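You operate a simulated robot arm through the tools that you are given. There is no shell and no other tool. Be economical: measure what you need, move in short steps, check, and stop when the job is done.

You are at the controls of a simulated two-armed robot. One attempt, no reset.

TASK
Put the yellow spark plug from the top of the service rack and the oil filter labelled "120" from the top of the steel bench on the carry tray.

The check looks at the end state, three seconds after you hand in, the way a careful person would. Anything else that was tipped, shoved, dropped, spilled or broken makes it a failure.

THE ROBOT
Two 7-joint arms with two-finger parallel grippers on one trunk, on a base that drives. Base frame: it is fixed to the floor where the robot stands at the start and does not move with it; the origin is under the middle of the robot, x ahead of it, y to its left, z up. Units: mm, degrees, N and s.
The left shoulder is at the start at [70, 134, 1151], the right one opposite. With the tool pointing down near the work surface each hand reaches from about 100 to 640 mm from the robot's upright axis, wherever it stands, measured 20 degrees to its own side. Places, roughly: carry tray [-3500, 1500, 750]; oil filter [1000, -2250, 1000]. Payload 1.57 kg a hand.
Tool frame (each hand has its own): the origin (TCP) lies between the finger pads and is the grasp point; the fingertips stand 30 mm ahead of it; z points along the fingers, y is the line along which they close. Largest opening 80 mm; finger width 17, thickness 12; the body of the gripper, 40 by 82 mm, starts 80 mm behind the TCP.
Orientation is that of the tool frame in the base frame, as a unit quaternion [x, y, z, w]. With the fingers straight down and closing along the base's y, the tool's x points along the base's -x, its y along +y and its z along -z.

THE INTERFACE
- The arms move only by the tool jog_arm. It takes "left_rows", "right_rows" or both (then of equal length, played together; a hand with none holds still); each is a list of rows, each a list of 2 entries, a list of its own where there are three numbers: the shift along the tool's x, y, z in units of 300 mm (1.0 is 300 mm), then the turn, a rotation vector about the tool's x, y, z in units of 90 degrees (1.0 is 90 degrees). In form: [[[dx, dy, dz], [wx, wy, wz]], ...]. A call has 1 to 12 rows; each row is the pose to reach, as a shift and turn from the pose commanded when the call began, along the tool's axes at that moment. "left_gripper" and "right_gripper" are, for a hand that has rows, the gripper command, from -1 (shut) to 1 (fully open), values between in proportion, set as the call begins (left out, the last holds). A call with a number of a shift or a turn outside -1 to 1 is refused whole. Each row takes 0.2 s and may step no farther than 50 mm and 8.6 degrees from the row before; otherwise, or with a gripper value out of range, the whole call is refused. A pose out of reach is approached as far as the arm can. The call stops where the force on the tool passes 40 N (or 10 N more than at its start, if that is more) or the arm is blocked; 0.2 s more then pass. Each finger travels about 153 mm/s and halts on what it meets, pressing with about 33 N; the grip force reading is that of the motor and also rises with nothing between the fingers. The clock runs only during rows and for 0.2 s after the last one: add rows that repeat a pose to give the fingers time. It gives the time, the measured TCP pose, the force on the tool (base axes), the opening and the grip force at its end, in the units of the frame above (readings bear some noise).
- Cameras (640 x 400 px; columns grow to the right, rows downward): "scene" is now at [130.6, 4.2, 1363.5]; the picture's right is [0.03, -1.00, 0.00], its down [-0.72, -0.02, -0.69] and it looks along [0.69, 0.02, -0.72] (base axes); focal length 271 px, centre (320, 200). "left" rides on the left gripper at [72, 7, -122] in its tool frame; the picture's right is [-0.09, 1.00, 0.00], its down [-0.84, -0.08, -0.54] and it looks along [-0.54, -0.05, 0.84] (tool axes); focal length 238 px, centre (320, 200). "right" rides on the right gripper at [72, -7, -122] in its tool frame; the picture's right is [0.09, 1.00, 0.00], its down [-0.84, 0.08, -0.54] and it looks along [-0.54, 0.05, 0.84] (tool axes); focal length 238 px, centre (320, 200). There is no depth. A picture from a camera that has moved, and an enlarged one, comes with that camera's place and axes in the base frame and with its lens.
- camera(camera): a new picture of that camera. No time passes.
- raise_lower(by): slides the trunk up (or, below 0, down) by that many mm; the arms and the scene camera ride with it, the base frame stays. It gives what a move gives, with no picture.
- base_move(legs): drives the robot by 1 to 6 legs, each [ahead, left, turn to the left] in mm, mm and degrees, along the robot's own axes; the way and the turn of a leg run together, so that a leg with both is an arc; at most 1500 mm and 180 degrees a leg. The arms and the cameras ride along, it lands a little off, and it stops where it bumps. It gives what a move gives.
- pan_tilt(pan, tilt): turns the head with the scene camera to pan (to the left, within 86 degrees either way) and tilt (down, from -29 to 69), counted from straight ahead of the robot. It gives what a move gives.
- inspect(camera, box): a new picture of the part [left, top, right, bottom] of that camera's present view, enlarged. No time passes.
- close_job(): hands the job in; it is judged then, once.

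Go step by step. Nothing tells you exact positions but the pictures and the camera data: compare them with the known pose of the tool, close in by small moves and look again before you grip or let go. The budget is 120 turns and 88 pictures, counting those below and the enlarged ones. Unless the task says otherwise, let go and move clear before handing in, and close with one line.

The tools are called after "Emit:" by a JSON object that holds its "api" and its "payload". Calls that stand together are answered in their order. jog_arm: Moves the arms, as the interface text tells. Its arguments: {"type":"object","properties":{"left_rows":{"type":"array"},"left_gripper":{"type":"number"},"right_rows":{"type":"array"},"right_gripper":{"type":"number"}},"required":[]} The other tools are called the same way: raise_lower (by) slides the trunk up or down; base_move (legs) drives the base; pan_tilt (pan, tilt) turns the head that bears the scene camera; camera (camera) takes a picture; inspect (camera, box) takes an enlarged picture of a part of a camera's view; close_job () hands the job in.

At the start:

```text
t: 0.0
left_tcp_pos: [429.2, 255.4, 1048.5]
left_orientation: [0.0, 1.0, 0.001, 0.0]
left_wrist_force: [0.3, -0.1, -0.1]
left_width: 79.9
left_gripper_force: 0.1
right_tcp_pos: [380.5, -83.1, 1113.1]
right_orientation: [0.0, 1.0, 0.0, -0.001]
right_wrist_force: [0.4, 0.2, 0.7]
right_width: 80.0
right_gripper_force: 0.1
trunk travel left (down, up): [-725.0, 215.0]
robot x, y, heading: [-0.6, 4.4, -0.2]
head pan, tilt: [2.0, 46.0]
```

scene: 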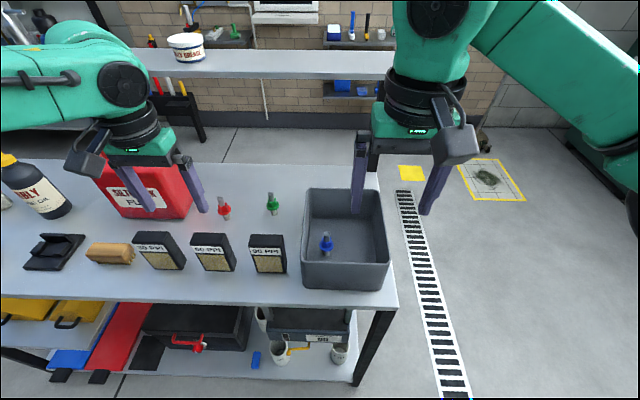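
right: 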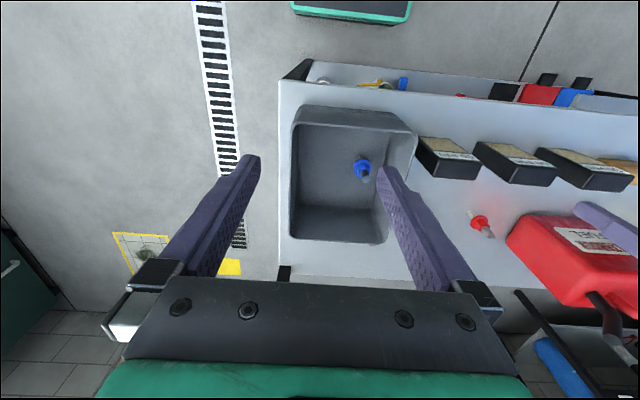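
left: 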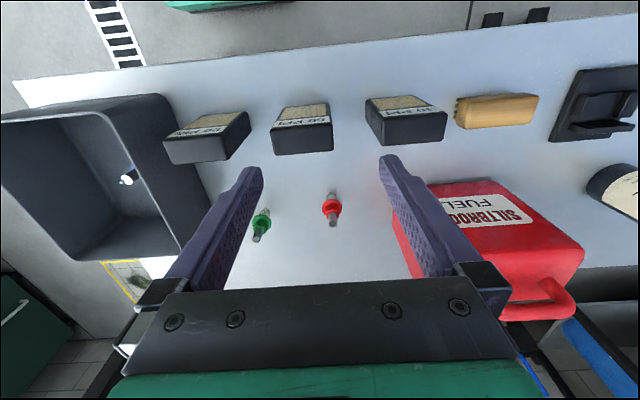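

I see a workbench in front with spark plugs (red, green, blue) but no yellow one; the targets are elsewhere. I'll look around with the head.

Emit:
{"api": "pan_tilt", "payload": {"pan": -70, "tilt": 15}}

Emit:
{"api": "camera", "payload": {"camera": "scene"}}

Emit:
{"api": "pan_tilt", "payload": {"pan": 80, "tilt": 15}}

Emit:
{"api": "camera", "payload": {"camera": "scene"}}

Emit:
{"api": "pan_tilt", "payload": {"pan": 0, "tilt": 10}}

Emit:
{"api": "camera", "payload": {"camera": "scene"}}

```text
t: 1.4
left_tcp_pos: [429.6, 255.5, 1047.2]
left_orientation: [0.0, 1.0, 0.0, 0.0]
left_wrist_force: [-0.8, -0.4, 0.5]
left_width: 79.9
left_gripper_force: 0.1
right_tcp_pos: [380.6, -82.9, 1113.1]
right_orientation: [0.0, 1.0, 0.0, 0.0]
right_wrist_force: [0.5, 0.1, -0.9]
right_width: 80.0
right_gripper_force: 0.0
trunk travel left (down, up): [-725.0, 215.0]
robot x, y, heading: [-1.1, -1.4, 0.1]
head pan, tilt: [-70.0, 15.0]
```

```text
84 pictures are left
camera scene: at [82.2, -86.3, 1411.7], right [-0.94, -0.34, 0.0], down [-0.09, 0.24, -0.97], along [0.33, -0.91, -0.26], focal length 271 px, centre (320, 200)
```

scene: 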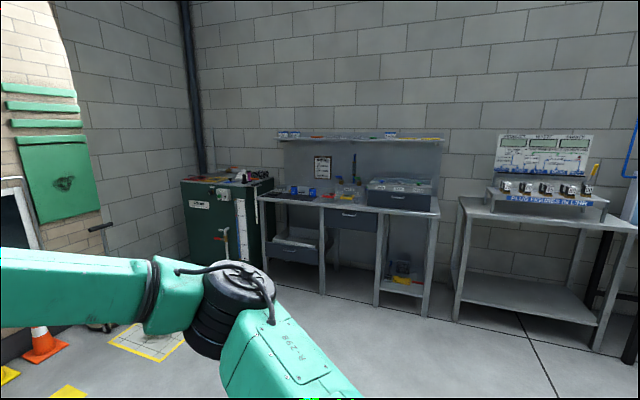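

```text
t: 3.8
left_tcp_pos: [429.6, 255.2, 1048.1]
left_orientation: [0.0, 1.0, 0.0, 0.0]
left_wrist_force: [-0.6, -0.8, 0.1]
left_width: 80.2
left_gripper_force: 0.0
right_tcp_pos: [380.4, -82.0, 1113.5]
right_orientation: [0.0, 1.0, 0.0, 0.001]
right_wrist_force: [0.2, 0.8, -0.6]
right_width: 80.2
right_gripper_force: 0.2
trunk travel left (down, up): [-725.0, 215.0]
robot x, y, heading: [-1.1, 1.3, 0.1]
head pan, tilt: [80.0, 15.0]
```

```text
83 pictures are left
camera scene: at [66.4, 93.4, 1411.8], right [0.98, -0.17, 0.0], down [-0.05, -0.25, -0.97], along [0.17, 0.95, -0.26], focal length 271 px, centre (320, 200)
```

scene: 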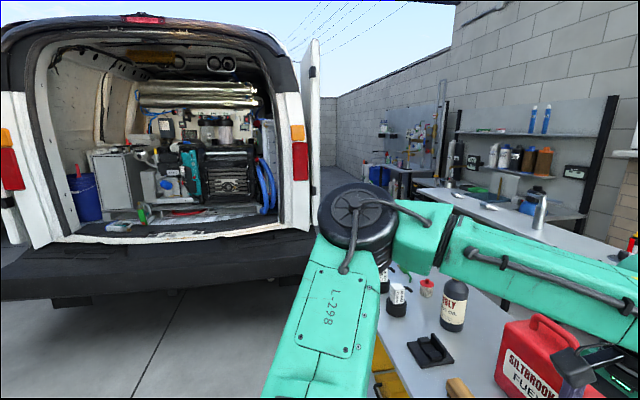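

```text
t: 5.3
left_tcp_pos: [430.1, 255.8, 1048.0]
left_orientation: [0.0, 1.0, 0.0, 0.001]
left_wrist_force: [-1.0, -0.4, 0.3]
left_width: 79.9
left_gripper_force: 0.2
right_tcp_pos: [381.7, -82.4, 1114.1]
right_orientation: [0.0, 1.0, 0.0, 0.0]
right_wrist_force: [0.0, 0.0, -0.2]
right_width: 79.6
right_gripper_force: 0.1
trunk travel left (down, up): [-725.0, 215.0]
robot x, y, heading: [-0.9, -0.4, -0.0]
head pan, tilt: [0.0, 10.0]
```

```text
82 pictures are left
camera scene: at [143.1, 1.5, 1419.9], right [0.0, -1.0, 0.0], down [-0.17, 0.0, -0.98], along [0.98, 0.0, -0.17], focal length 271 px, centre (320, 200)
```

scene: 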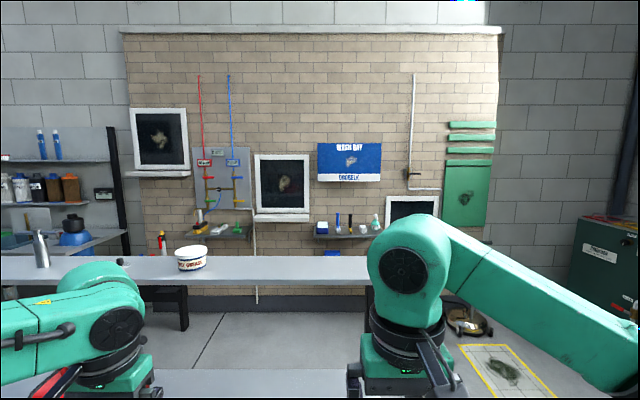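

The steel bench seems to be in the right-side view (toward -y). I'll enlarge it and look behind the robot afterwards.

Emit:
{"api": "pan_tilt", "payload": {"pan": -80, "tilt": 15}}

Emit:
{"api": "inspect", "payload": {"camera": "scene", "box": [170, 120, 350, 240]}}

Emit:
{"api": "inspect", "payload": {"camera": "scene", "box": [350, 100, 640, 290]}}

```text
t: 6.8
left_tcp_pos: [430.9, 255.2, 1048.5]
left_orientation: [0.0, 1.0, 0.0, 0.0]
left_wrist_force: [0.6, -0.9, -0.3]
left_width: 80.2
left_gripper_force: 0.0
right_tcp_pos: [382.4, -83.1, 1114.3]
right_orientation: [0.0, 1.0, 0.0, 0.0]
right_wrist_force: [0.5, 0.2, -0.1]
right_width: 79.8
right_gripper_force: 0.1
trunk travel left (down, up): [-725.0, 215.0]
robot x, y, heading: [3.7, 0.8, -0.1]
head pan, tilt: [-80.0, 15.0]
```

```text
3.33 times, centred on (260, 180) of scene
camera zoom: at [66.4, -90.5, 1411.8], right [-0.98, -0.17, 0.0], down [-0.05, 0.25, -0.97], along [0.17, -0.95, -0.26], focal length 903 px, centre (520, 267)
```

zoom: 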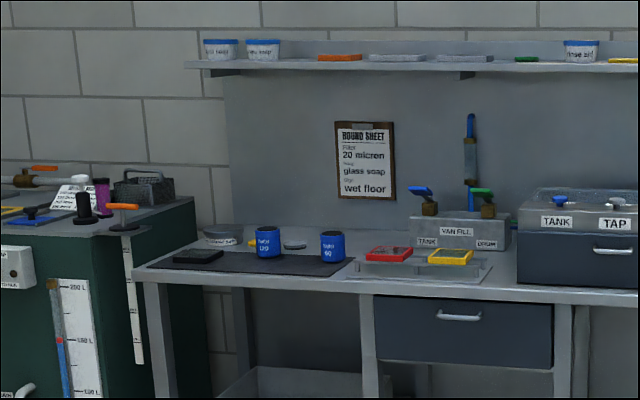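

```text
2.11 times, centred on (495, 195) of scene
camera zoom: at [66.4, -90.5, 1411.8], right [-0.98, -0.17, 0.0], down [-0.05, 0.25, -0.97], along [0.17, -0.95, -0.26], focal length 570 px, centre (-48, 210)
```

zoom: 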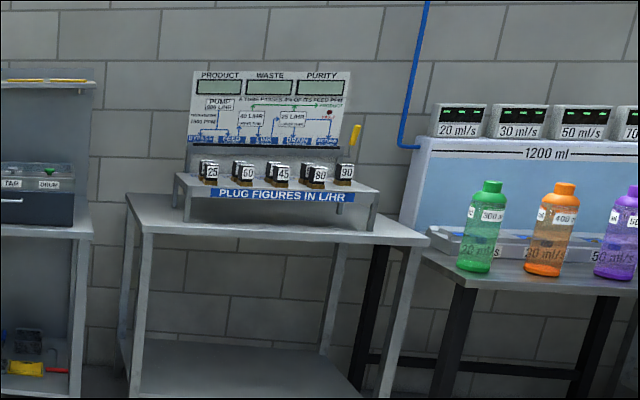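

The filters (blue, "120" and "60") stand on a mat on the steel bench. Now I look for the service rack: check the floor behind at both extremes.

Emit:
{"api": "pan_tilt", "payload": {"pan": -86, "tilt": 40}}

Emit:
{"api": "camera", "payload": {"camera": "scene"}}

Emit:
{"api": "pan_tilt", "payload": {"pan": 86, "tilt": 40}}

Emit:
{"api": "camera", "payload": {"camera": "scene"}}

```text
t: 7.7
left_tcp_pos: [430.2, 255.7, 1048.0]
left_orientation: [0.0, 1.0, 0.0, 0.0]
left_wrist_force: [0.7, -0.5, -0.6]
left_width: 80.1
left_gripper_force: 0.1
right_tcp_pos: [379.8, -82.5, 1114.1]
right_orientation: [-0.001, 1.0, 0.0, 0.0]
right_wrist_force: [-0.3, -0.3, 0.6]
right_width: 80.0
right_gripper_force: 0.0
trunk travel left (down, up): [-725.0, 215.0]
robot x, y, heading: [-0.6, 2.3, 0.1]
head pan, tilt: [-85.9, 40.0]
```

```text
79 pictures are left
camera scene: at [56.2, -83.4, 1372.3], right [-1.0, -0.07, 0.0], down [-0.05, 0.64, -0.77], along [0.05, -0.76, -0.64], focal length 271 px, centre (320, 200)
```

scene: 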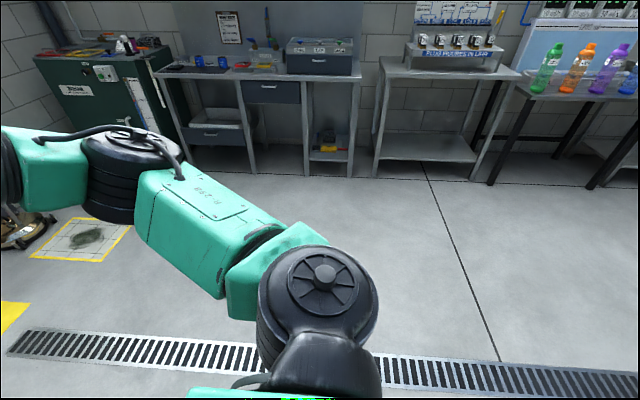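

```text
t: 10.3
left_tcp_pos: [431.0, 254.5, 1048.8]
left_orientation: [0.0, 1.0, 0.001, 0.0]
left_wrist_force: [-0.3, 0.3, 0.3]
left_width: 80.1
left_gripper_force: 0.1
right_tcp_pos: [380.1, -83.3, 1113.5]
right_orientation: [-0.001, 1.0, 0.0, 0.0]
right_wrist_force: [-0.4, -1.0, 0.0]
right_width: 80.2
right_gripper_force: 0.0
trunk travel left (down, up): [-725.0, 215.0]
robot x, y, heading: [2.8, -0.9, -0.1]
head pan, tilt: [85.9, 40.0]
```

```text
78 pictures are left
camera scene: at [56.2, 86.2, 1372.2], right [1.0, -0.07, 0.0], down [-0.05, -0.64, -0.77], along [0.05, 0.76, -0.64], focal length 271 px, centre (320, 200)
```

scene: 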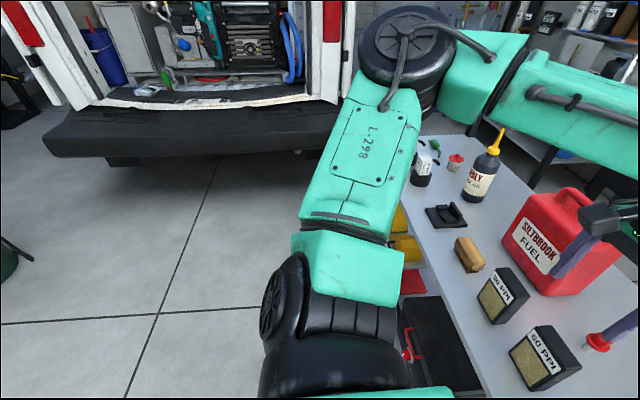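

Space right behind is clear. I'll back up 500 mm then turn to the right in place and look.

Emit:
{"api": "base_move", "payload": {"legs": [[-500, 0, 0], [0, 0, -90]]}}

Emit:
{"api": "pan_tilt", "payload": {"pan": -60, "tilt": 15}}

Emit:
{"api": "camera", "payload": {"camera": "scene"}}

```text
t: 17.1
left_tcp_pos: [-237.8, -428.7, 1047.3]
left_orientation: [0.705, 0.709, 0.0, -0.001]
left_wrist_force: [0.4, -0.7, 0.2]
left_width: 80.0
left_gripper_force: 0.1
right_tcp_pos: [-576.2, -380.7, 1114.7]
right_orientation: [0.706, 0.708, -0.001, 0.0]
right_wrist_force: [0.2, 0.4, -0.2]
right_width: 80.0
right_gripper_force: 0.0
trunk travel left (down, up): [-725.0, 215.0]
robot x, y, heading: [-492.7, 0.1, -89.8]
head pan, tilt: [85.9, 40.0]
```

```text
t: 19.4
left_tcp_pos: [-238.7, -428.3, 1048.0]
left_orientation: [0.706, 0.708, 0.0, 0.0]
left_wrist_force: [-0.8, -0.3, -0.7]
left_width: 79.9
left_gripper_force: 0.1
right_tcp_pos: [-576.3, -380.4, 1115.4]
right_orientation: [0.706, 0.708, 0.001, 0.0]
right_wrist_force: [0.4, 0.4, 0.5]
right_width: 80.1
right_gripper_force: 0.2
trunk travel left (down, up): [-725.0, 215.0]
robot x, y, heading: [-493.6, -1.9, -89.9]
head pan, tilt: [-60.0, 15.0]
```

```text
77 pictures are left
camera scene: at [-575.6, -95.5, 1411.8], right [-0.5, 0.86, 0.0], down [0.22, 0.13, -0.97], along [-0.83, -0.49, -0.26], focal length 271 px, centre (320, 200)
```

scene: 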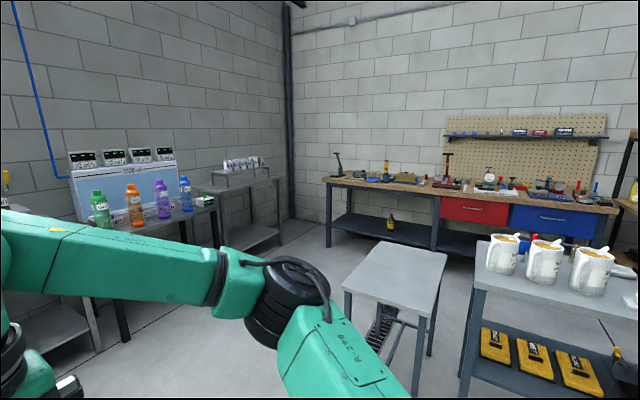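

Emit:
{"api": "pan_tilt", "payload": {"pan": -86, "tilt": 15}}

Emit:
{"api": "camera", "payload": {"camera": "scene"}}

Emit:
{"api": "inspect", "payload": {"camera": "scene", "box": [300, 100, 640, 320]}}

```text
t: 20.3
left_tcp_pos: [-238.7, -429.0, 1048.1]
left_orientation: [0.705, 0.709, 0.0, -0.001]
left_wrist_force: [0.5, -0.2, 0.2]
left_width: 79.8
left_gripper_force: 0.0
right_tcp_pos: [-576.4, -381.1, 1114.2]
right_orientation: [0.705, 0.709, 0.0, 0.0]
right_wrist_force: [0.2, -0.2, 0.3]
right_width: 80.0
right_gripper_force: 0.1
trunk travel left (down, up): [-725.0, 215.0]
robot x, y, heading: [-494.4, 1.9, -89.9]
head pan, tilt: [-85.9, 15.0]
```

```text
76 pictures are left
camera scene: at [-588.0, -55.5, 1411.8], right [-0.08, 1.0, 0.0], down [0.26, 0.02, -0.97], along [-0.96, -0.07, -0.26], focal length 271 px, centre (320, 200)
```

scene: 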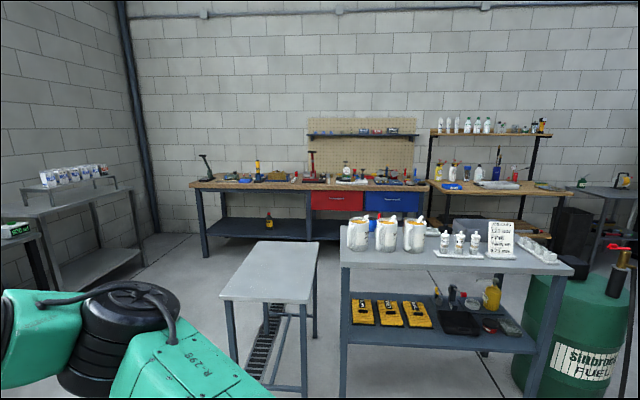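

```text
1.82 times, centred on (470, 210) of scene
camera zoom: at [-588.0, -55.5, 1411.8], right [-0.08, 1.0, 0.0], down [0.26, 0.02, -0.97], along [-0.96, -0.07, -0.26], focal length 493 px, centre (47, 182)
```

zoom: 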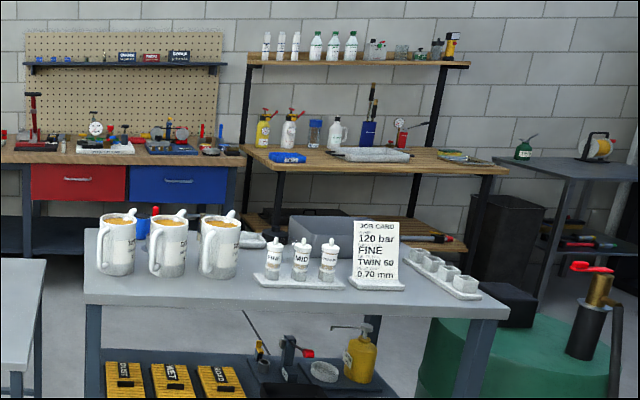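

The tray is likely the one on the wooden-shelf unit against the far wall. I'll turn to face -x and look at the remaining directions for the yellow plug.

Emit:
{"api": "base_move", "payload": {"legs": [[0, 0, -90]]}}

Emit:
{"api": "pan_tilt", "payload": {"pan": -50, "tilt": 15}}

Emit:
{"api": "camera", "payload": {"camera": "scene"}}

Emit:
{"api": "pan_tilt", "payload": {"pan": -86, "tilt": 10}}

Emit:
{"api": "camera", "payload": {"camera": "scene"}}

```text
t: 24.5
left_tcp_pos: [-923.5, -258.7, 1047.3]
left_orientation: [1.0, 0.004, 0.0, 0.0]
left_wrist_force: [0.0, -0.6, 0.3]
left_width: 79.9
left_gripper_force: 0.1
right_tcp_pos: [-876.0, 80.4, 1113.7]
right_orientation: [1.0, 0.003, 0.0, -0.001]
right_wrist_force: [0.0, -0.1, -0.6]
right_width: 80.1
right_gripper_force: 0.0
trunk travel left (down, up): [-725.0, 215.0]
robot x, y, heading: [-495.4, -0.5, -179.7]
head pan, tilt: [-85.9, 15.0]
```

```text
t: 25.5
left_tcp_pos: [-922.8, -257.1, 1048.0]
left_orientation: [1.0, 0.003, 0.0, 0.0]
left_wrist_force: [0.4, -0.1, -0.5]
left_width: 80.1
left_gripper_force: 0.2
right_tcp_pos: [-876.5, 81.0, 1114.0]
right_orientation: [1.0, 0.004, 0.0, -0.001]
right_wrist_force: [0.2, 0.4, 0.3]
right_width: 80.1
right_gripper_force: 0.1
trunk travel left (down, up): [-725.0, 215.0]
robot x, y, heading: [-493.1, -0.6, -179.7]
head pan, tilt: [-50.0, 15.0]
```

```text
74 pictures are left
camera scene: at [-605.9, 72.6, 1411.8], right [0.76, 0.65, 0.0], down [0.17, -0.2, -0.97], along [-0.63, 0.74, -0.26], focal length 271 px, centre (320, 200)
```

scene: 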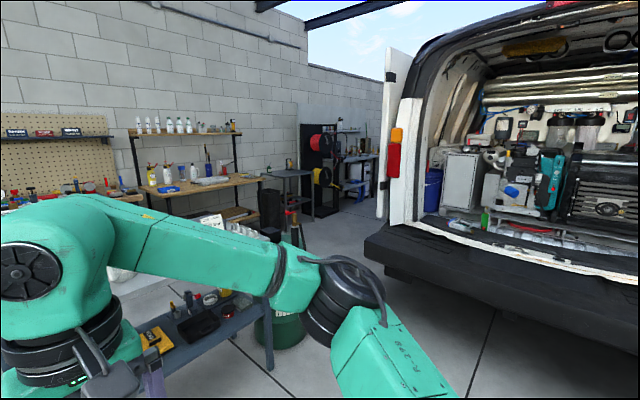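

```text
t: 26.5
left_tcp_pos: [-922.8, -258.4, 1049.4]
left_orientation: [1.0, 0.003, 0.0, 0.0]
left_wrist_force: [-0.2, -1.0, -0.6]
left_width: 80.0
left_gripper_force: 0.1
right_tcp_pos: [-877.2, 81.0, 1113.9]
right_orientation: [1.0, 0.004, 0.0, 0.0]
right_wrist_force: [0.6, 0.3, 0.0]
right_width: 80.1
right_gripper_force: 0.0
trunk travel left (down, up): [-725.0, 215.0]
robot x, y, heading: [-496.6, 0.9, -179.7]
head pan, tilt: [-85.9, 10.0]
```

```text
73 pictures are left
camera scene: at [-552.8, 94.2, 1419.9], right [1.0, 0.08, 0.0], down [0.01, -0.17, -0.98], along [-0.08, 0.98, -0.17], focal length 271 px, centre (320, 200)
```

scene: 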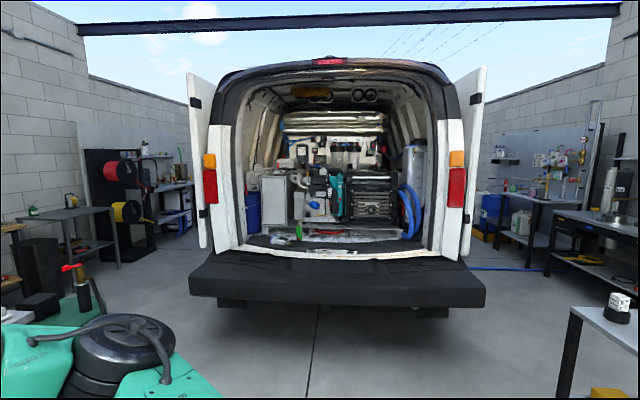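

Nothing yellow and plug-like identified yet; I'll enlarge the far-wall units and the side ones.

Emit:
{"api": "inspect", "payload": {"camera": "scene", "box": [480, 130, 640, 230]}}

Emit:
{"api": "pan_tilt", "payload": {"pan": -35, "tilt": 15}}

Emit:
{"api": "inspect", "payload": {"camera": "scene", "box": [200, 100, 340, 190]}}

Emit:
{"api": "inspect", "payload": {"camera": "scene", "box": [360, 110, 520, 210]}}

```text
4.00 times, centred on (560, 180) of scene
camera zoom: at [-552.8, 94.2, 1419.9], right [1.0, 0.08, 0.0], down [0.01, -0.17, -0.98], along [-0.08, 0.98, -0.17], focal length 1084 px, centre (-640, 280)
```

zoom: 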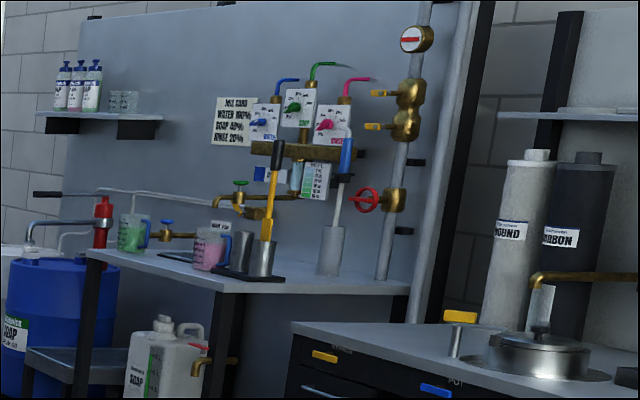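

```text
t: 27.7
left_tcp_pos: [-922.8, -257.9, 1048.1]
left_orientation: [1.0, 0.004, 0.0, 0.0]
left_wrist_force: [-0.6, 0.3, -0.2]
left_width: 80.0
left_gripper_force: 0.1
right_tcp_pos: [-875.9, 81.2, 1114.4]
right_orientation: [1.0, 0.003, 0.0, 0.001]
right_wrist_force: [1.2, 0.0, -0.1]
right_width: 80.1
right_gripper_force: 0.1
trunk travel left (down, up): [-725.0, 215.0]
robot x, y, heading: [-494.0, 5.3, -179.7]
head pan, tilt: [-35.0, 15.0]
```

```text
4.44 times, centred on (270, 145) of scene
camera zoom: at [-622.3, 54.6, 1411.8], right [0.57, 0.82, 0.0], down [0.21, -0.15, -0.97], along [-0.79, 0.55, -0.26], focal length 1204 px, centre (542, 444)
```

zoom: 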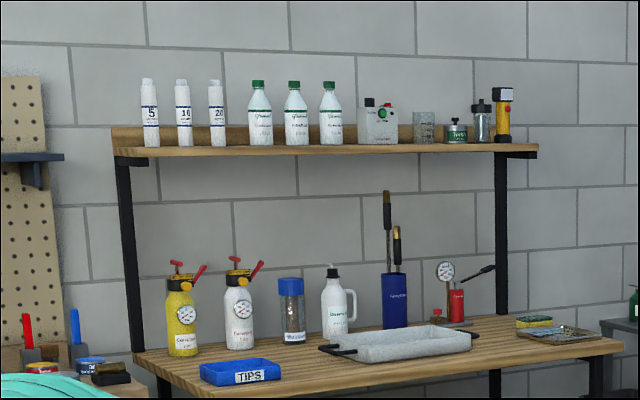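

```text
4.00 times, centred on (440, 160) of scene
camera zoom: at [-622.3, 54.6, 1411.8], right [0.57, 0.82, 0.0], down [0.21, -0.15, -0.97], along [-0.79, 0.55, -0.26], focal length 1084 px, centre (-160, 360)
```

zoom: 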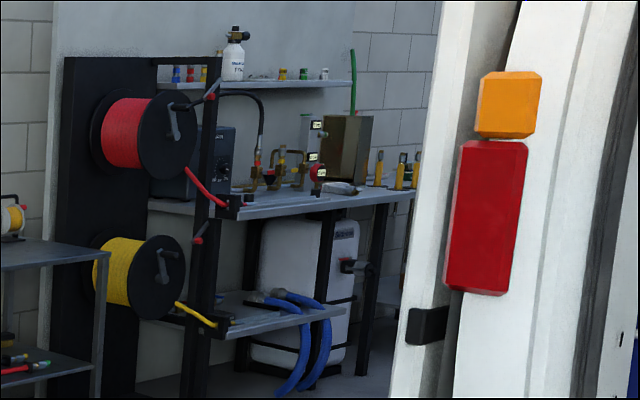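

No yellow spark plug there. I'll turn to face +y and inspect the other corner racks.

Emit:
{"api": "base_move", "payload": {"legs": [[0, 0, -110]]}}

Emit:
{"api": "pan_tilt", "payload": {"pan": -20, "tilt": 12}}

Emit:
{"api": "camera", "payload": {"camera": "scene"}}

```text
t: 32.7
left_tcp_pos: [-596.6, 489.9, 1048.0]
left_orientation: [-0.581, 0.814, 0.0, 0.0]
left_wrist_force: [0.8, 0.0, -0.2]
left_width: 79.9
left_gripper_force: 0.1
right_tcp_pos: [-294.1, 333.7, 1113.7]
right_orientation: [-0.58, 0.815, 0.0, 0.0]
right_wrist_force: [0.4, 0.2, 0.1]
right_width: 79.7
right_gripper_force: 0.0
trunk travel left (down, up): [-725.0, 215.0]
robot x, y, heading: [-497.3, 1.4, 71.0]
head pan, tilt: [-35.0, 15.0]
```

```text
t: 33.5
left_tcp_pos: [-595.8, 490.4, 1047.8]
left_orientation: [-0.581, 0.814, 0.001, 0.0]
left_wrist_force: [-0.1, 0.2, -0.6]
left_width: 79.9
left_gripper_force: 0.1
right_tcp_pos: [-293.3, 333.9, 1113.5]
right_orientation: [-0.579, 0.815, 0.0, 0.0]
right_wrist_force: [-0.5, 0.1, -0.8]
right_width: 80.1
right_gripper_force: 0.1
trunk travel left (down, up): [-725.0, 215.0]
robot x, y, heading: [-494.2, -3.4, 70.9]
head pan, tilt: [-20.0, 12.0]
```

```text
69 pictures are left
camera scene: at [-420.1, 121.8, 1416.6], right [0.78, -0.63, 0.0], down [-0.13, -0.16, -0.98], along [0.62, 0.76, -0.21], focal length 271 px, centre (320, 200)
```

scene: 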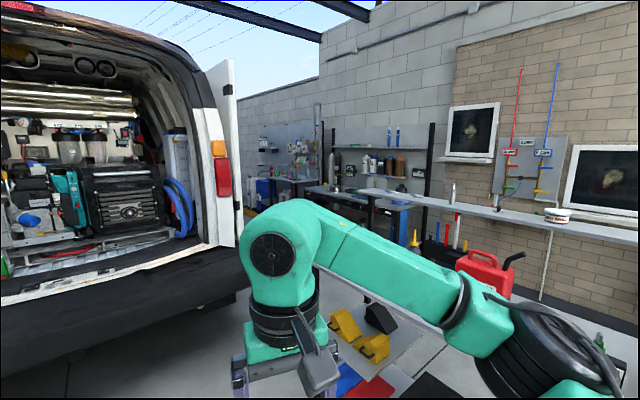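

Emit:
{"api": "inspect", "payload": {"camera": "scene", "box": [300, 115, 460, 215]}}

Emit:
{"api": "inspect", "payload": {"camera": "scene", "box": [440, 160, 600, 260]}}

```text
4.00 times, centred on (380, 165) of scene
camera zoom: at [-420.1, 121.8, 1416.6], right [0.78, -0.63, 0.0], down [-0.13, -0.16, -0.98], along [0.62, 0.76, -0.21], focal length 1084 px, centre (80, 340)
```

zoom: 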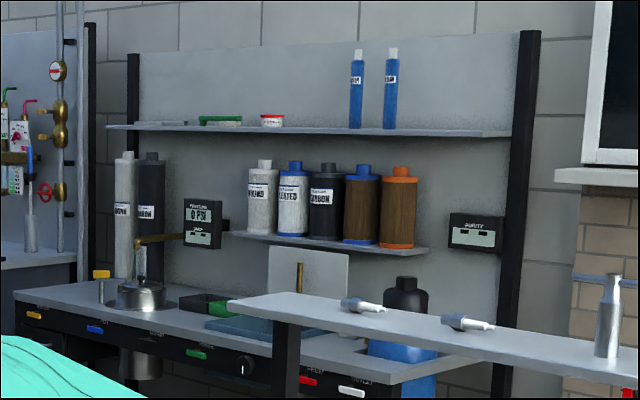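

```text
4.00 times, centred on (520, 210) of scene
camera zoom: at [-420.1, 121.8, 1416.6], right [0.78, -0.63, 0.0], down [-0.13, -0.16, -0.98], along [0.62, 0.76, -0.21], focal length 1084 px, centre (-480, 160)
```

zoom: 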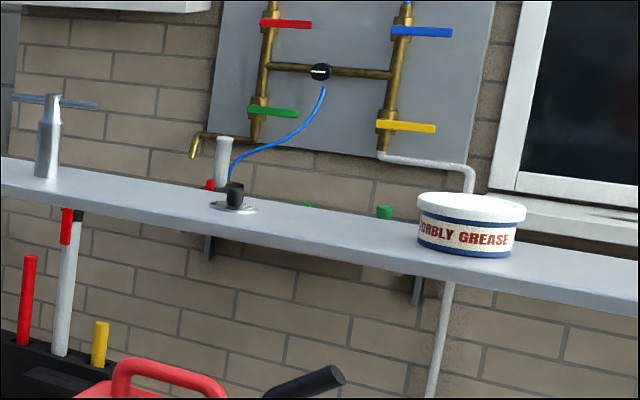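

The long white shelf behind the start bench may be the service rack. I'll face it again from here with the trunk raised and zoom.

Emit:
{"api": "base_move", "payload": {"legs": [[0, 0, -71]]}}

Emit:
{"api": "raise_lower", "payload": {"by": 210}}

Emit:
{"api": "pan_tilt", "payload": {"pan": 15, "tilt": 25}}

Emit:
{"api": "camera", "payload": {"camera": "scene"}}

Emit:
{"api": "inspect", "payload": {"camera": "scene", "box": [180, 80, 420, 230]}}

```text
t: 36.9
left_tcp_pos: [-65.7, 256.8, 1048.8]
left_orientation: [-0.002, 1.0, 0.0, 0.0]
left_wrist_force: [-0.9, 0.1, 0.5]
left_width: 79.8
left_gripper_force: 0.1
right_tcp_pos: [-114.2, -79.2, 1113.5]
right_orientation: [-0.002, 1.0, 0.0, -0.001]
right_wrist_force: [1.3, 0.1, 0.7]
right_width: 80.1
right_gripper_force: 0.0
trunk travel left (down, up): [-725.0, 215.0]
robot x, y, heading: [-500.4, 1.3, 0.2]
head pan, tilt: [-20.0, 12.0]
```

```text
t: 39.2
left_tcp_pos: [-66.3, 257.4, 1258.9]
left_orientation: [-0.003, 1.0, 0.0, 0.0]
left_wrist_force: [0.3, 0.6, -0.6]
left_width: 80.0
left_gripper_force: 0.1
right_tcp_pos: [-113.2, -81.0, 1323.6]
right_orientation: [-0.002, 1.0, 0.0, 0.0]
right_wrist_force: [-0.3, -0.3, 0.7]
right_width: 79.8
right_gripper_force: 0.1
trunk travel left (down, up): [-935.0, 5.0]
robot x, y, heading: [-494.4, 3.3, 0.1]
head pan, tilt: [-20.0, 12.0]
```

```text
t: 40.2
left_tcp_pos: [-66.0, 256.7, 1257.7]
left_orientation: [-0.001, 1.0, 0.0, 0.0]
left_wrist_force: [-0.3, -0.2, -0.4]
left_width: 80.0
left_gripper_force: 0.1
right_tcp_pos: [-114.8, -80.3, 1323.9]
right_orientation: [-0.002, 1.0, 0.001, 0.0]
right_wrist_force: [0.3, 0.8, 0.1]
right_width: 80.5
right_gripper_force: 0.1
trunk travel left (down, up): [-935.0, 5.0]
robot x, y, heading: [-494.1, -1.2, 0.2]
head pan, tilt: [15.0, 25.0]
```

```text
66 pictures are left
camera scene: at [-356.2, 26.3, 1605.6], right [0.26, -0.96, 0.0], down [-0.41, -0.11, -0.91], along [0.87, 0.24, -0.42], focal length 271 px, centre (320, 200)
```

scene: 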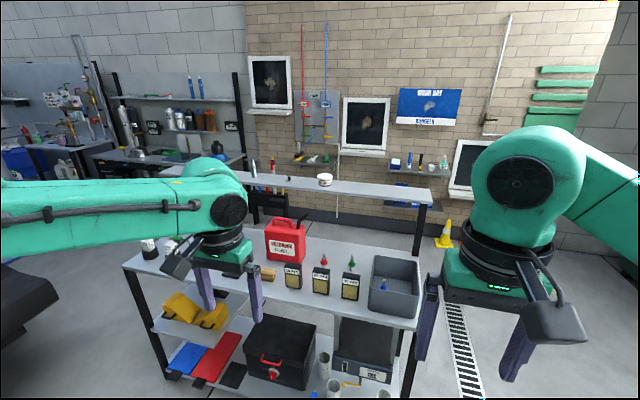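

```text
2.67 times, centred on (300, 155) of scene
camera zoom: at [-356.2, 26.3, 1605.6], right [0.26, -0.96, 0.0], down [-0.41, -0.11, -0.91], along [0.87, 0.24, -0.42], focal length 722 px, centre (373, 320)
```

zoom: 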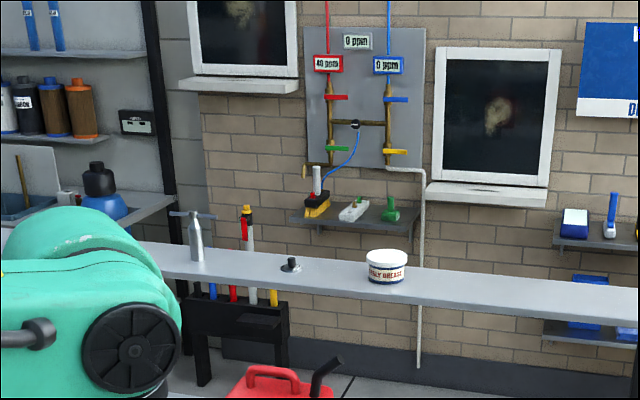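

The yellow plug isn't visible on the long shelf; let me check the left part of this bench and shelf, hidden by the left arm.

Emit:
{"api": "base_move", "payload": {"legs": [[0, 600, 0]]}}

Emit:
{"api": "pan_tilt", "payload": {"pan": 0, "tilt": 28}}

Emit:
{"api": "camera", "payload": {"camera": "scene"}}

Emit:
{"api": "inspect", "payload": {"camera": "scene", "box": [200, 160, 440, 310]}}

```text
t: 43.6
left_tcp_pos: [-65.6, 854.8, 1257.9]
left_orientation: [-0.001, 1.0, 0.001, -0.001]
left_wrist_force: [-0.6, 0.3, 0.2]
left_width: 79.9
left_gripper_force: 0.0
right_tcp_pos: [-116.9, 515.9, 1323.1]
right_orientation: [0.002, 1.0, 0.002, 0.0]
right_wrist_force: [0.2, -0.3, 0.3]
right_width: 79.9
right_gripper_force: 0.0
trunk travel left (down, up): [-935.0, 5.0]
robot x, y, heading: [-495.0, 601.7, 0.1]
head pan, tilt: [15.0, 25.0]
```

```text
t: 44.4
left_tcp_pos: [-66.8, 856.0, 1258.2]
left_orientation: [0.0, 1.0, -0.001, 0.0]
left_wrist_force: [-0.1, -0.2, 0.1]
left_width: 79.9
left_gripper_force: 0.0
right_tcp_pos: [-116.1, 518.2, 1324.4]
right_orientation: [0.001, 1.0, 0.0, 0.0]
right_wrist_force: [-0.1, -0.2, -0.1]
right_width: 80.0
right_gripper_force: 0.0
trunk travel left (down, up): [-935.0, 5.0]
robot x, y, heading: [-492.3, 598.5, 0.1]
head pan, tilt: [0.0, 28.0]
```

```text
64 pictures are left
camera scene: at [-355.0, 602.1, 1600.7], right [0.0, -1.0, 0.0], down [-0.47, 0.0, -0.88], along [0.88, 0.0, -0.47], focal length 271 px, centre (320, 200)
```

scene: 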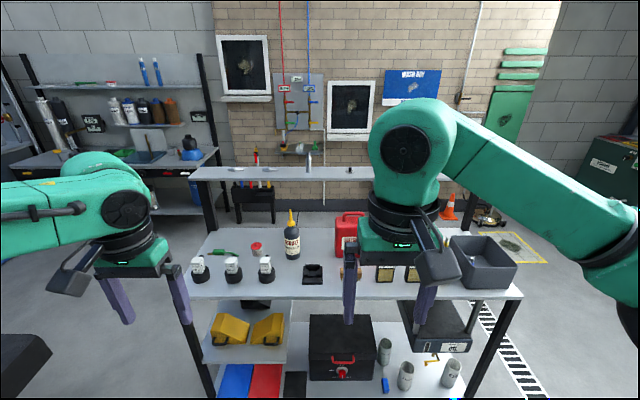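

```text
2.67 times, centred on (320, 235) of scene
camera zoom: at [-355.0, 602.1, 1600.7], right [0.0, -1.0, 0.0], down [-0.47, 0.0, -0.88], along [0.88, 0.0, -0.47], focal length 722 px, centre (320, 107)
```

zoom: 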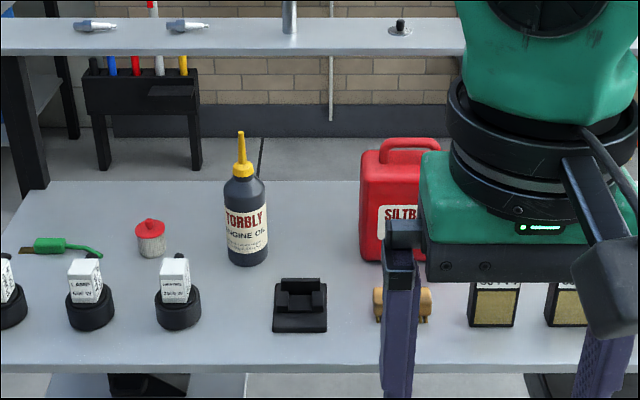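

Still no yellow plug. I'll turn toward -x from here (raised view) and zoom on the units there.

Emit:
{"api": "base_move", "payload": {"legs": [[0, -450, 0], [0, 0, 180]]}}

Emit:
{"api": "pan_tilt", "payload": {"pan": 0, "tilt": 20}}

Emit:
{"api": "camera", "payload": {"camera": "scene"}}

Emit:
{"api": "inspect", "payload": {"camera": "scene", "box": [200, 90, 360, 190]}}

```text
t: 54.4
left_tcp_pos: [-925.3, -103.1, 1258.1]
left_orientation: [1.0, 0.003, 0.0, 0.0]
left_wrist_force: [0.2, 0.4, -1.0]
left_width: 79.9
left_gripper_force: 0.0
right_tcp_pos: [-877.8, 234.9, 1324.1]
right_orientation: [1.0, 0.001, 0.0, 0.001]
right_wrist_force: [-0.3, 0.1, -0.8]
right_width: 79.8
right_gripper_force: 0.1
trunk travel left (down, up): [-935.0, 5.0]
robot x, y, heading: [-495.8, 154.0, -180.0]
head pan, tilt: [0.0, 28.0]
```

```text
t: 55.1
left_tcp_pos: [-924.3, -104.0, 1257.4]
left_orientation: [1.0, 0.002, 0.0, -0.001]
left_wrist_force: [-0.6, -0.1, -0.4]
left_width: 79.8
left_gripper_force: 0.1
right_tcp_pos: [-877.2, 234.6, 1324.2]
right_orientation: [1.0, 0.002, 0.0, 0.0]
right_wrist_force: [0.2, 0.5, -0.4]
right_width: 79.8
right_gripper_force: 0.1
trunk travel left (down, up): [-935.0, 5.0]
robot x, y, heading: [-496.0, 152.7, -179.8]
head pan, tilt: [0.0, 20.0]
```

```text
62 pictures are left
camera scene: at [-639.8, 154.0, 1613.6], right [0.0, 1.0, 0.0], down [0.34, 0.0, -0.94], along [-0.94, 0.0, -0.34], focal length 271 px, centre (320, 200)
```

scene: 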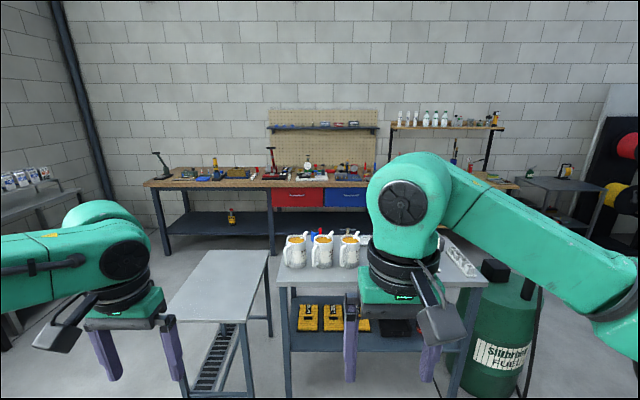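

```text
4.00 times, centred on (280, 140) of scene
camera zoom: at [-639.8, 154.0, 1613.6], right [0.0, 1.0, 0.0], down [0.34, 0.0, -0.94], along [-0.94, 0.0, -0.34], focal length 1084 px, centre (480, 440)
```

zoom: 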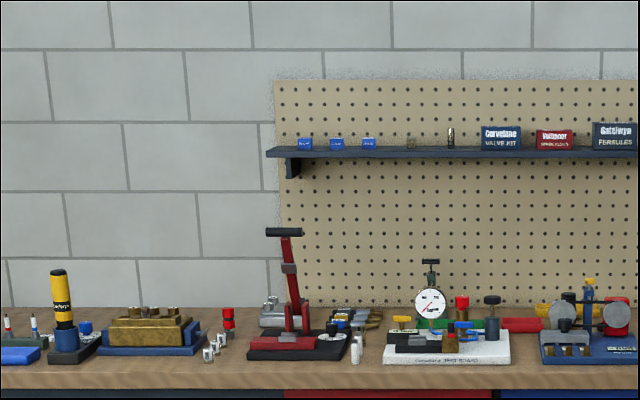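

No plug yet; the oil filter is certain, so I'll go toward the steel bench first (turn to -y, drive to about [1100, -1150]) and look closely, including neighbours.

Emit:
{"api": "base_move", "payload": {"legs": [[0, 0, 90], [1250, 0, 0], [0, 1450, 0]]}}

Emit:
{"api": "pan_tilt", "payload": {"pan": 0, "tilt": 35}}

Emit:
{"api": "camera", "payload": {"camera": "scene"}}

```text
t: 72.1
left_tcp_pos: [1228.3, -1509.0, 1257.0]
left_orientation: [0.702, 0.712, 0.001, 0.0]
left_wrist_force: [0.2, 1.0, -0.5]
left_width: 80.0
left_gripper_force: 0.0
right_tcp_pos: [891.7, -1465.0, 1324.2]
right_orientation: [0.703, 0.711, 0.0, 0.0]
right_wrist_force: [-0.1, -0.3, 0.0]
right_width: 80.0
right_gripper_force: 0.2
trunk travel left (down, up): [-935.0, 5.0]
robot x, y, heading: [967.6, -1084.2, -89.3]
head pan, tilt: [0.0, 20.0]
```

```text
t: 72.8
left_tcp_pos: [1228.9, -1509.9, 1258.2]
left_orientation: [0.702, 0.712, 0.0, 0.0]
left_wrist_force: [-0.2, -0.7, 0.1]
left_width: 80.1
left_gripper_force: 0.0
right_tcp_pos: [891.1, -1463.0, 1323.8]
right_orientation: [0.703, 0.712, 0.0, 0.0]
right_wrist_force: [0.1, 0.5, 0.0]
right_width: 80.1
right_gripper_force: 0.0
trunk travel left (down, up): [-935.0, 5.0]
robot x, y, heading: [970.1, -1081.0, -89.2]
head pan, tilt: [0.0, 35.0]
```

```text
60 pictures are left
camera scene: at [971.0, -1219.4, 1589.8], right [-1.0, -0.01, 0.0], down [-0.01, 0.57, -0.82], along [0.01, -0.82, -0.57], focal length 271 px, centre (320, 200)
```

scene: 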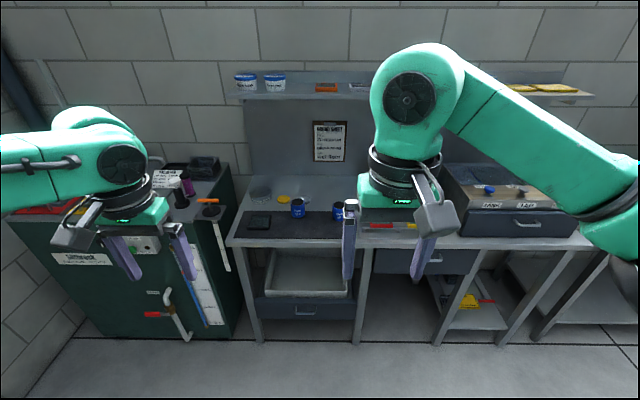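

Bench top ≈ z 820, front edge y ≈ -2010; filters near x ≈ 1075 and 920, y ≈ -2220. I'll move in so the left hand can take the "120" and check labels.

Emit:
{"api": "base_move", "payload": {"legs": [[500, -60, 0]]}}

Emit:
{"api": "camera", "payload": {"camera": "scene"}}

Emit:
{"api": "camera", "payload": {"camera": "left"}}

```text
t: 75.8
left_tcp_pos: [1177.8, -1997.7, 1260.1]
left_orientation: [0.702, 0.712, -0.001, 0.001]
left_wrist_force: [0.2, 1.3, -0.7]
left_width: 79.8
left_gripper_force: 0.0
right_tcp_pos: [840.0, -1953.3, 1324.7]
right_orientation: [0.702, 0.712, -0.001, 0.001]
right_wrist_force: [-0.3, 0.8, 0.1]
right_width: 80.2
right_gripper_force: 0.0
trunk travel left (down, up): [-935.0, 5.0]
robot x, y, heading: [918.0, -1574.2, -89.2]
head pan, tilt: [0.0, 35.0]
```

```text
59 pictures are left
camera scene: at [918.1, -1708.1, 1590.0], right [-1.0, -0.02, 0.0], down [-0.01, 0.57, -0.82], along [0.01, -0.82, -0.57], focal length 271 px, centre (320, 200)
```

scene: 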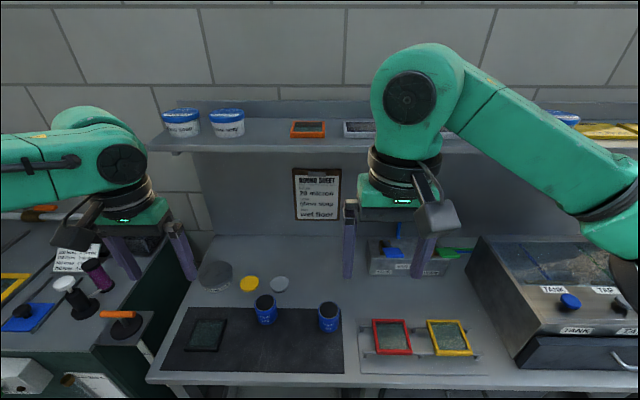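

```text
58 pictures are left
camera left: at [1181.7, -1925.8, 1380.3], right [1.0, -0.08, 0.0], down [-0.06, -0.84, 0.54], along [-0.04, -0.54, -0.84], focal length 238 px, centre (320, 200)
```

left: 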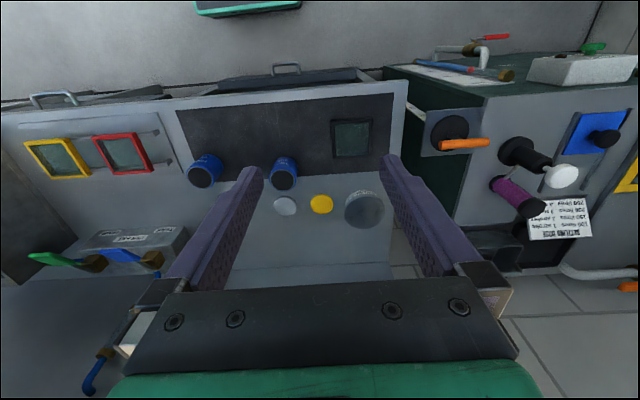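

Emit:
{"api": "inspect", "payload": {"camera": "scene", "box": [230, 270, 370, 358]}}

Emit:
{"api": "inspect", "payload": {"camera": "left", "box": [170, 130, 330, 230]}}

```text
4.55 times, centred on (300, 314) of scene
camera zoom: at [918.1, -1708.1, 1590.0], right [-1.0, -0.02, 0.0], down [-0.01, 0.57, -0.82], along [0.01, -0.82, -0.57], focal length 1231 px, centre (411, -318)
```

zoom: 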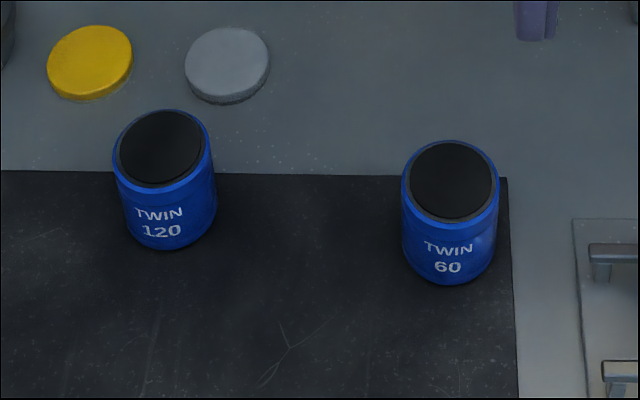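

```text
4.00 times, centred on (250, 180) of left
camera zoom: at [1181.7, -1925.8, 1380.3], right [1.0, -0.08, 0.0], down [-0.06, -0.84, 0.54], along [-0.04, -0.54, -0.84], focal length 953 px, centre (600, 280)
```

zoom: 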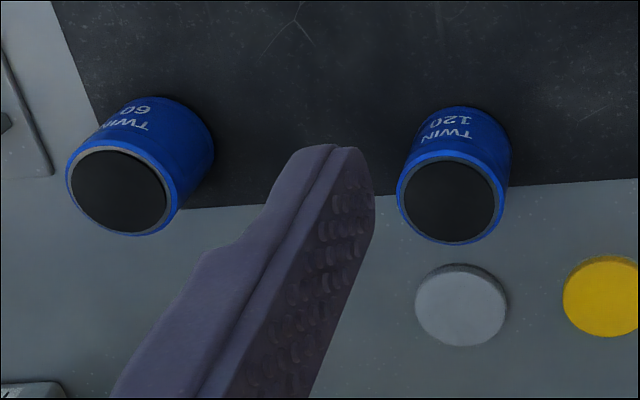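

The "120" filter's top centre triangulates to about [1080, -2168, 911], body about 63 mm wide. I'll edge closer, lower the trunk, then position the left hand above it.

Emit:
{"api": "base_move", "payload": {"legs": [[50, -30, 0]]}}

Emit:
{"api": "raise_lower", "payload": {"by": -190}}

```text
t: 76.7
left_tcp_pos: [1152.3, -2041.6, 1261.4]
left_orientation: [0.702, 0.712, -0.006, 0.001]
left_wrist_force: [0.4, 1.3, 0.1]
left_width: 79.9
left_gripper_force: 0.0
right_tcp_pos: [815.4, -1997.0, 1327.3]
right_orientation: [0.702, 0.712, -0.005, 0.001]
right_wrist_force: [1.0, 1.2, 0.5]
right_width: 79.9
right_gripper_force: 0.0
trunk travel left (down, up): [-935.0, 5.0]
robot x, y, heading: [888.5, -1627.8, -89.3]
head pan, tilt: [0.0, 35.0]
```

```text
t: 78.8
left_tcp_pos: [1148.4, -2049.5, 1068.8]
left_orientation: [0.701, 0.713, -0.001, -0.001]
left_wrist_force: [-0.2, -0.9, -0.8]
left_width: 80.2
left_gripper_force: 0.0
right_tcp_pos: [810.0, -2007.3, 1133.8]
right_orientation: [0.701, 0.713, 0.0, 0.0]
right_wrist_force: [-0.3, -0.1, 0.7]
right_width: 80.4
right_gripper_force: 0.1
trunk travel left (down, up): [-745.0, 195.0]
robot x, y, heading: [888.9, -1627.2, -89.1]
head pan, tilt: [0.0, 35.0]
```

Emit:
{"api": "jog_arm", "payload": {"left_rows": [[[-0.1, -0.058, 0.057], [0, 0, 0]], [[-0.2, -0.117, 0.114], [0, 0, 0]], [[-0.3, -0.175, 0.17], [0, 0, 0]], [[-0.39, -0.233, 0.22], [0, 0, 0]], [[-0.39, -0.233, 0.22], [0, 0, 0]]], "left_gripper": 1}}

Emit:
{"api": "camera", "payload": {"camera": "left"}}

Emit:
{"api": "camera", "payload": {"camera": "scene"}}

```text
t: 80.0
left_tcp_pos: [1081.6, -2166.7, 1002.6]
left_orientation: [0.701, 0.713, -0.002, 0.001]
left_wrist_force: [0.2, 1.5, 0.6]
left_width: 80.1
left_gripper_force: 0.0
right_tcp_pos: [809.8, -2006.3, 1134.9]
right_orientation: [0.701, 0.713, -0.001, 0.001]
right_wrist_force: [-0.1, 0.8, 0.0]
right_width: 80.0
right_gripper_force: 0.1
trunk travel left (down, up): [-745.0, 195.0]
robot x, y, heading: [886.5, -1624.1, -89.1]
head pan, tilt: [0.0, 35.0]
```

```text
55 pictures are left
camera left: at [1085.4, -2093.7, 1123.7], right [1.0, -0.08, 0.0], down [-0.06, -0.84, 0.54], along [-0.04, -0.54, -0.84], focal length 238 px, centre (320, 200)
```

left: 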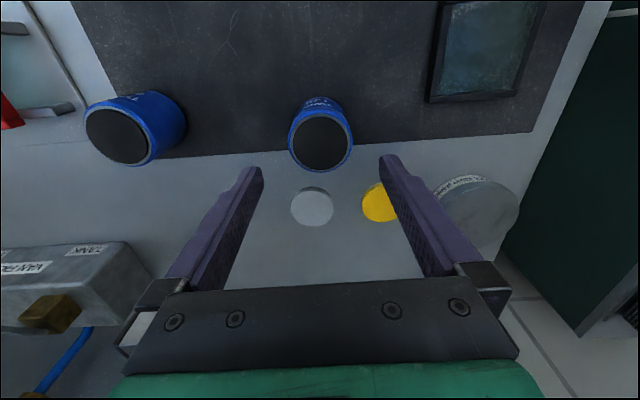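

```text
54 pictures are left
camera scene: at [888.8, -1760.4, 1399.9], right [-1.0, -0.02, 0.0], down [-0.01, 0.57, -0.82], along [0.01, -0.82, -0.57], focal length 271 px, centre (320, 200)
```

scene: 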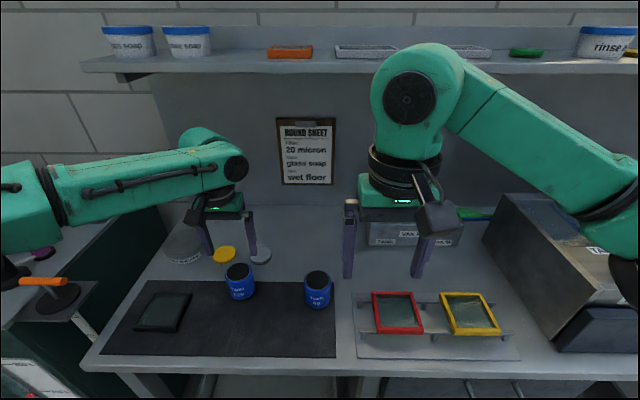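

Refined filter centre ≈ [1080, -2168], matching the hand. Descend around it to z ≈ 868.

Emit:
{"api": "jog_arm", "payload": {"left_rows": [[[-0.005, -0.006, 0.12], [0, 0, 0]], [[-0.005, -0.006, 0.24], [0, 0, 0]], [[-0.005, -0.006, 0.34], [0, 0, 0]], [[-0.005, -0.006, 0.42], [0, 0, 0]], [[-0.005, -0.006, 0.447], [0, 0, 0]], [[-0.005, -0.006, 0.447], [0, 0, 0]]], "left_gripper": 1}}

Emit:
{"api": "camera", "payload": {"camera": "left"}}

```text
t: 81.4
left_tcp_pos: [1095.2, -2135.0, 890.9]
left_orientation: [0.702, 0.712, 0.0, 0.0]
left_wrist_force: [-0.3, 0.2, -0.2]
left_width: 79.8
left_gripper_force: 0.1
left hand out of reach, approached as far as the arm can: row 1, 2, 3, 4, 5, 6
right_tcp_pos: [810.8, -2006.3, 1133.9]
right_orientation: [0.701, 0.713, 0.001, 0.0]
right_wrist_force: [-0.6, -0.2, 0.0]
right_width: 80.1
right_gripper_force: 0.1
trunk travel left (down, up): [-745.0, 195.0]
robot x, y, heading: [886.3, -1625.7, -89.0]
head pan, tilt: [0.0, 35.0]
```

```text
53 pictures are left
camera left: at [1100.1, -2063.1, 1012.1], right [1.0, -0.08, 0.0], down [-0.06, -0.84, 0.54], along [-0.04, -0.54, -0.84], focal length 238 px, centre (320, 200)
```

left: 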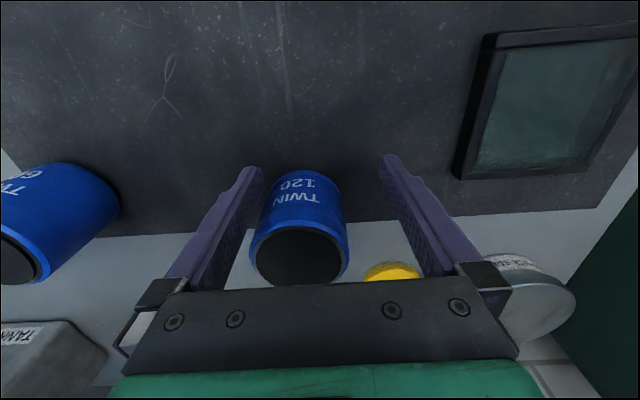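

The hand fell short of reach and stopped short of the filter. I'll lift it straight up and move the base closer.

Emit:
{"api": "jog_arm", "payload": {"left_rows": [[[0, 0, -0.16], [0, 0, 0]], [[0, 0, -0.3], [0, 0, 0]], [[0, 0, -0.4], [0, 0, 0]]]}}

Emit:
{"api": "base_move", "payload": {"legs": [[70, 0, 0]]}}

```text
t: 82.2
left_tcp_pos: [1096.0, -2135.6, 1012.0]
left_orientation: [0.701, 0.713, 0.001, -0.001]
left_wrist_force: [0.5, 0.3, 0.0]
left_width: 79.9
left_gripper_force: 0.0
right_tcp_pos: [809.4, -2006.2, 1133.8]
right_orientation: [0.701, 0.713, -0.001, 0.0]
right_wrist_force: [0.0, -0.1, -0.1]
right_width: 80.1
right_gripper_force: 0.0
trunk travel left (down, up): [-745.0, 195.0]
robot x, y, heading: [885.6, -1625.3, -89.2]
head pan, tilt: [0.0, 35.0]
```

```text
t: 83.2
left_tcp_pos: [1097.4, -2203.2, 1012.0]
left_orientation: [0.702, 0.712, 0.0, 0.001]
left_wrist_force: [0.2, -0.6, -0.6]
left_width: 80.0
left_gripper_force: 0.0
right_tcp_pos: [811.1, -2071.9, 1135.9]
right_orientation: [0.701, 0.713, -0.001, 0.001]
right_wrist_force: [0.2, 0.4, 0.4]
right_width: 80.1
right_gripper_force: 0.1
trunk travel left (down, up): [-745.0, 195.0]
robot x, y, heading: [887.1, -1695.2, -89.2]
head pan, tilt: [0.0, 35.0]
```

Emit:
{"api": "jog_arm", "payload": {"left_rows": [[[0.118, -0.056, 0], [0, 0, 0]], [[0.118, -0.056, 0], [0, 0, 0]], [[0.118, -0.056, 0.1], [0, 0, 0]], [[0.118, -0.056, 0.18], [0, 0, 0]], [[0.118, -0.056, 0.18], [0, 0, 0]]], "left_gripper": 1}}

Emit:
{"api": "camera", "payload": {"camera": "left"}}

```text
t: 84.4
left_tcp_pos: [1080.9, -2170.6, 957.5]
left_orientation: [0.701, 0.713, 0.0, 0.0]
left_wrist_force: [0.4, 0.1, 0.2]
left_width: 80.1
left_gripper_force: 0.1
right_tcp_pos: [811.5, -2075.9, 1134.3]
right_orientation: [0.702, 0.713, 0.001, 0.0]
right_wrist_force: [0.3, 0.2, 0.8]
right_width: 80.2
right_gripper_force: 0.1
trunk travel left (down, up): [-745.0, 195.0]
robot x, y, heading: [887.8, -1696.9, -89.0]
head pan, tilt: [0.0, 35.0]
```

```text
52 pictures are left
camera left: at [1084.3, -2097.9, 1078.2], right [1.0, -0.08, 0.0], down [-0.06, -0.84, 0.54], along [-0.04, -0.54, -0.84], focal length 238 px, centre (320, 200)
```

left: 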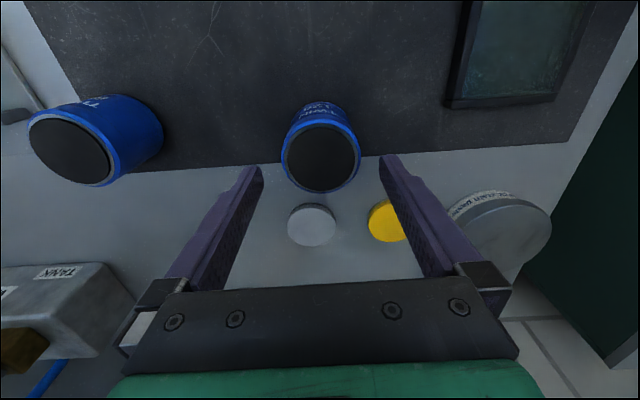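

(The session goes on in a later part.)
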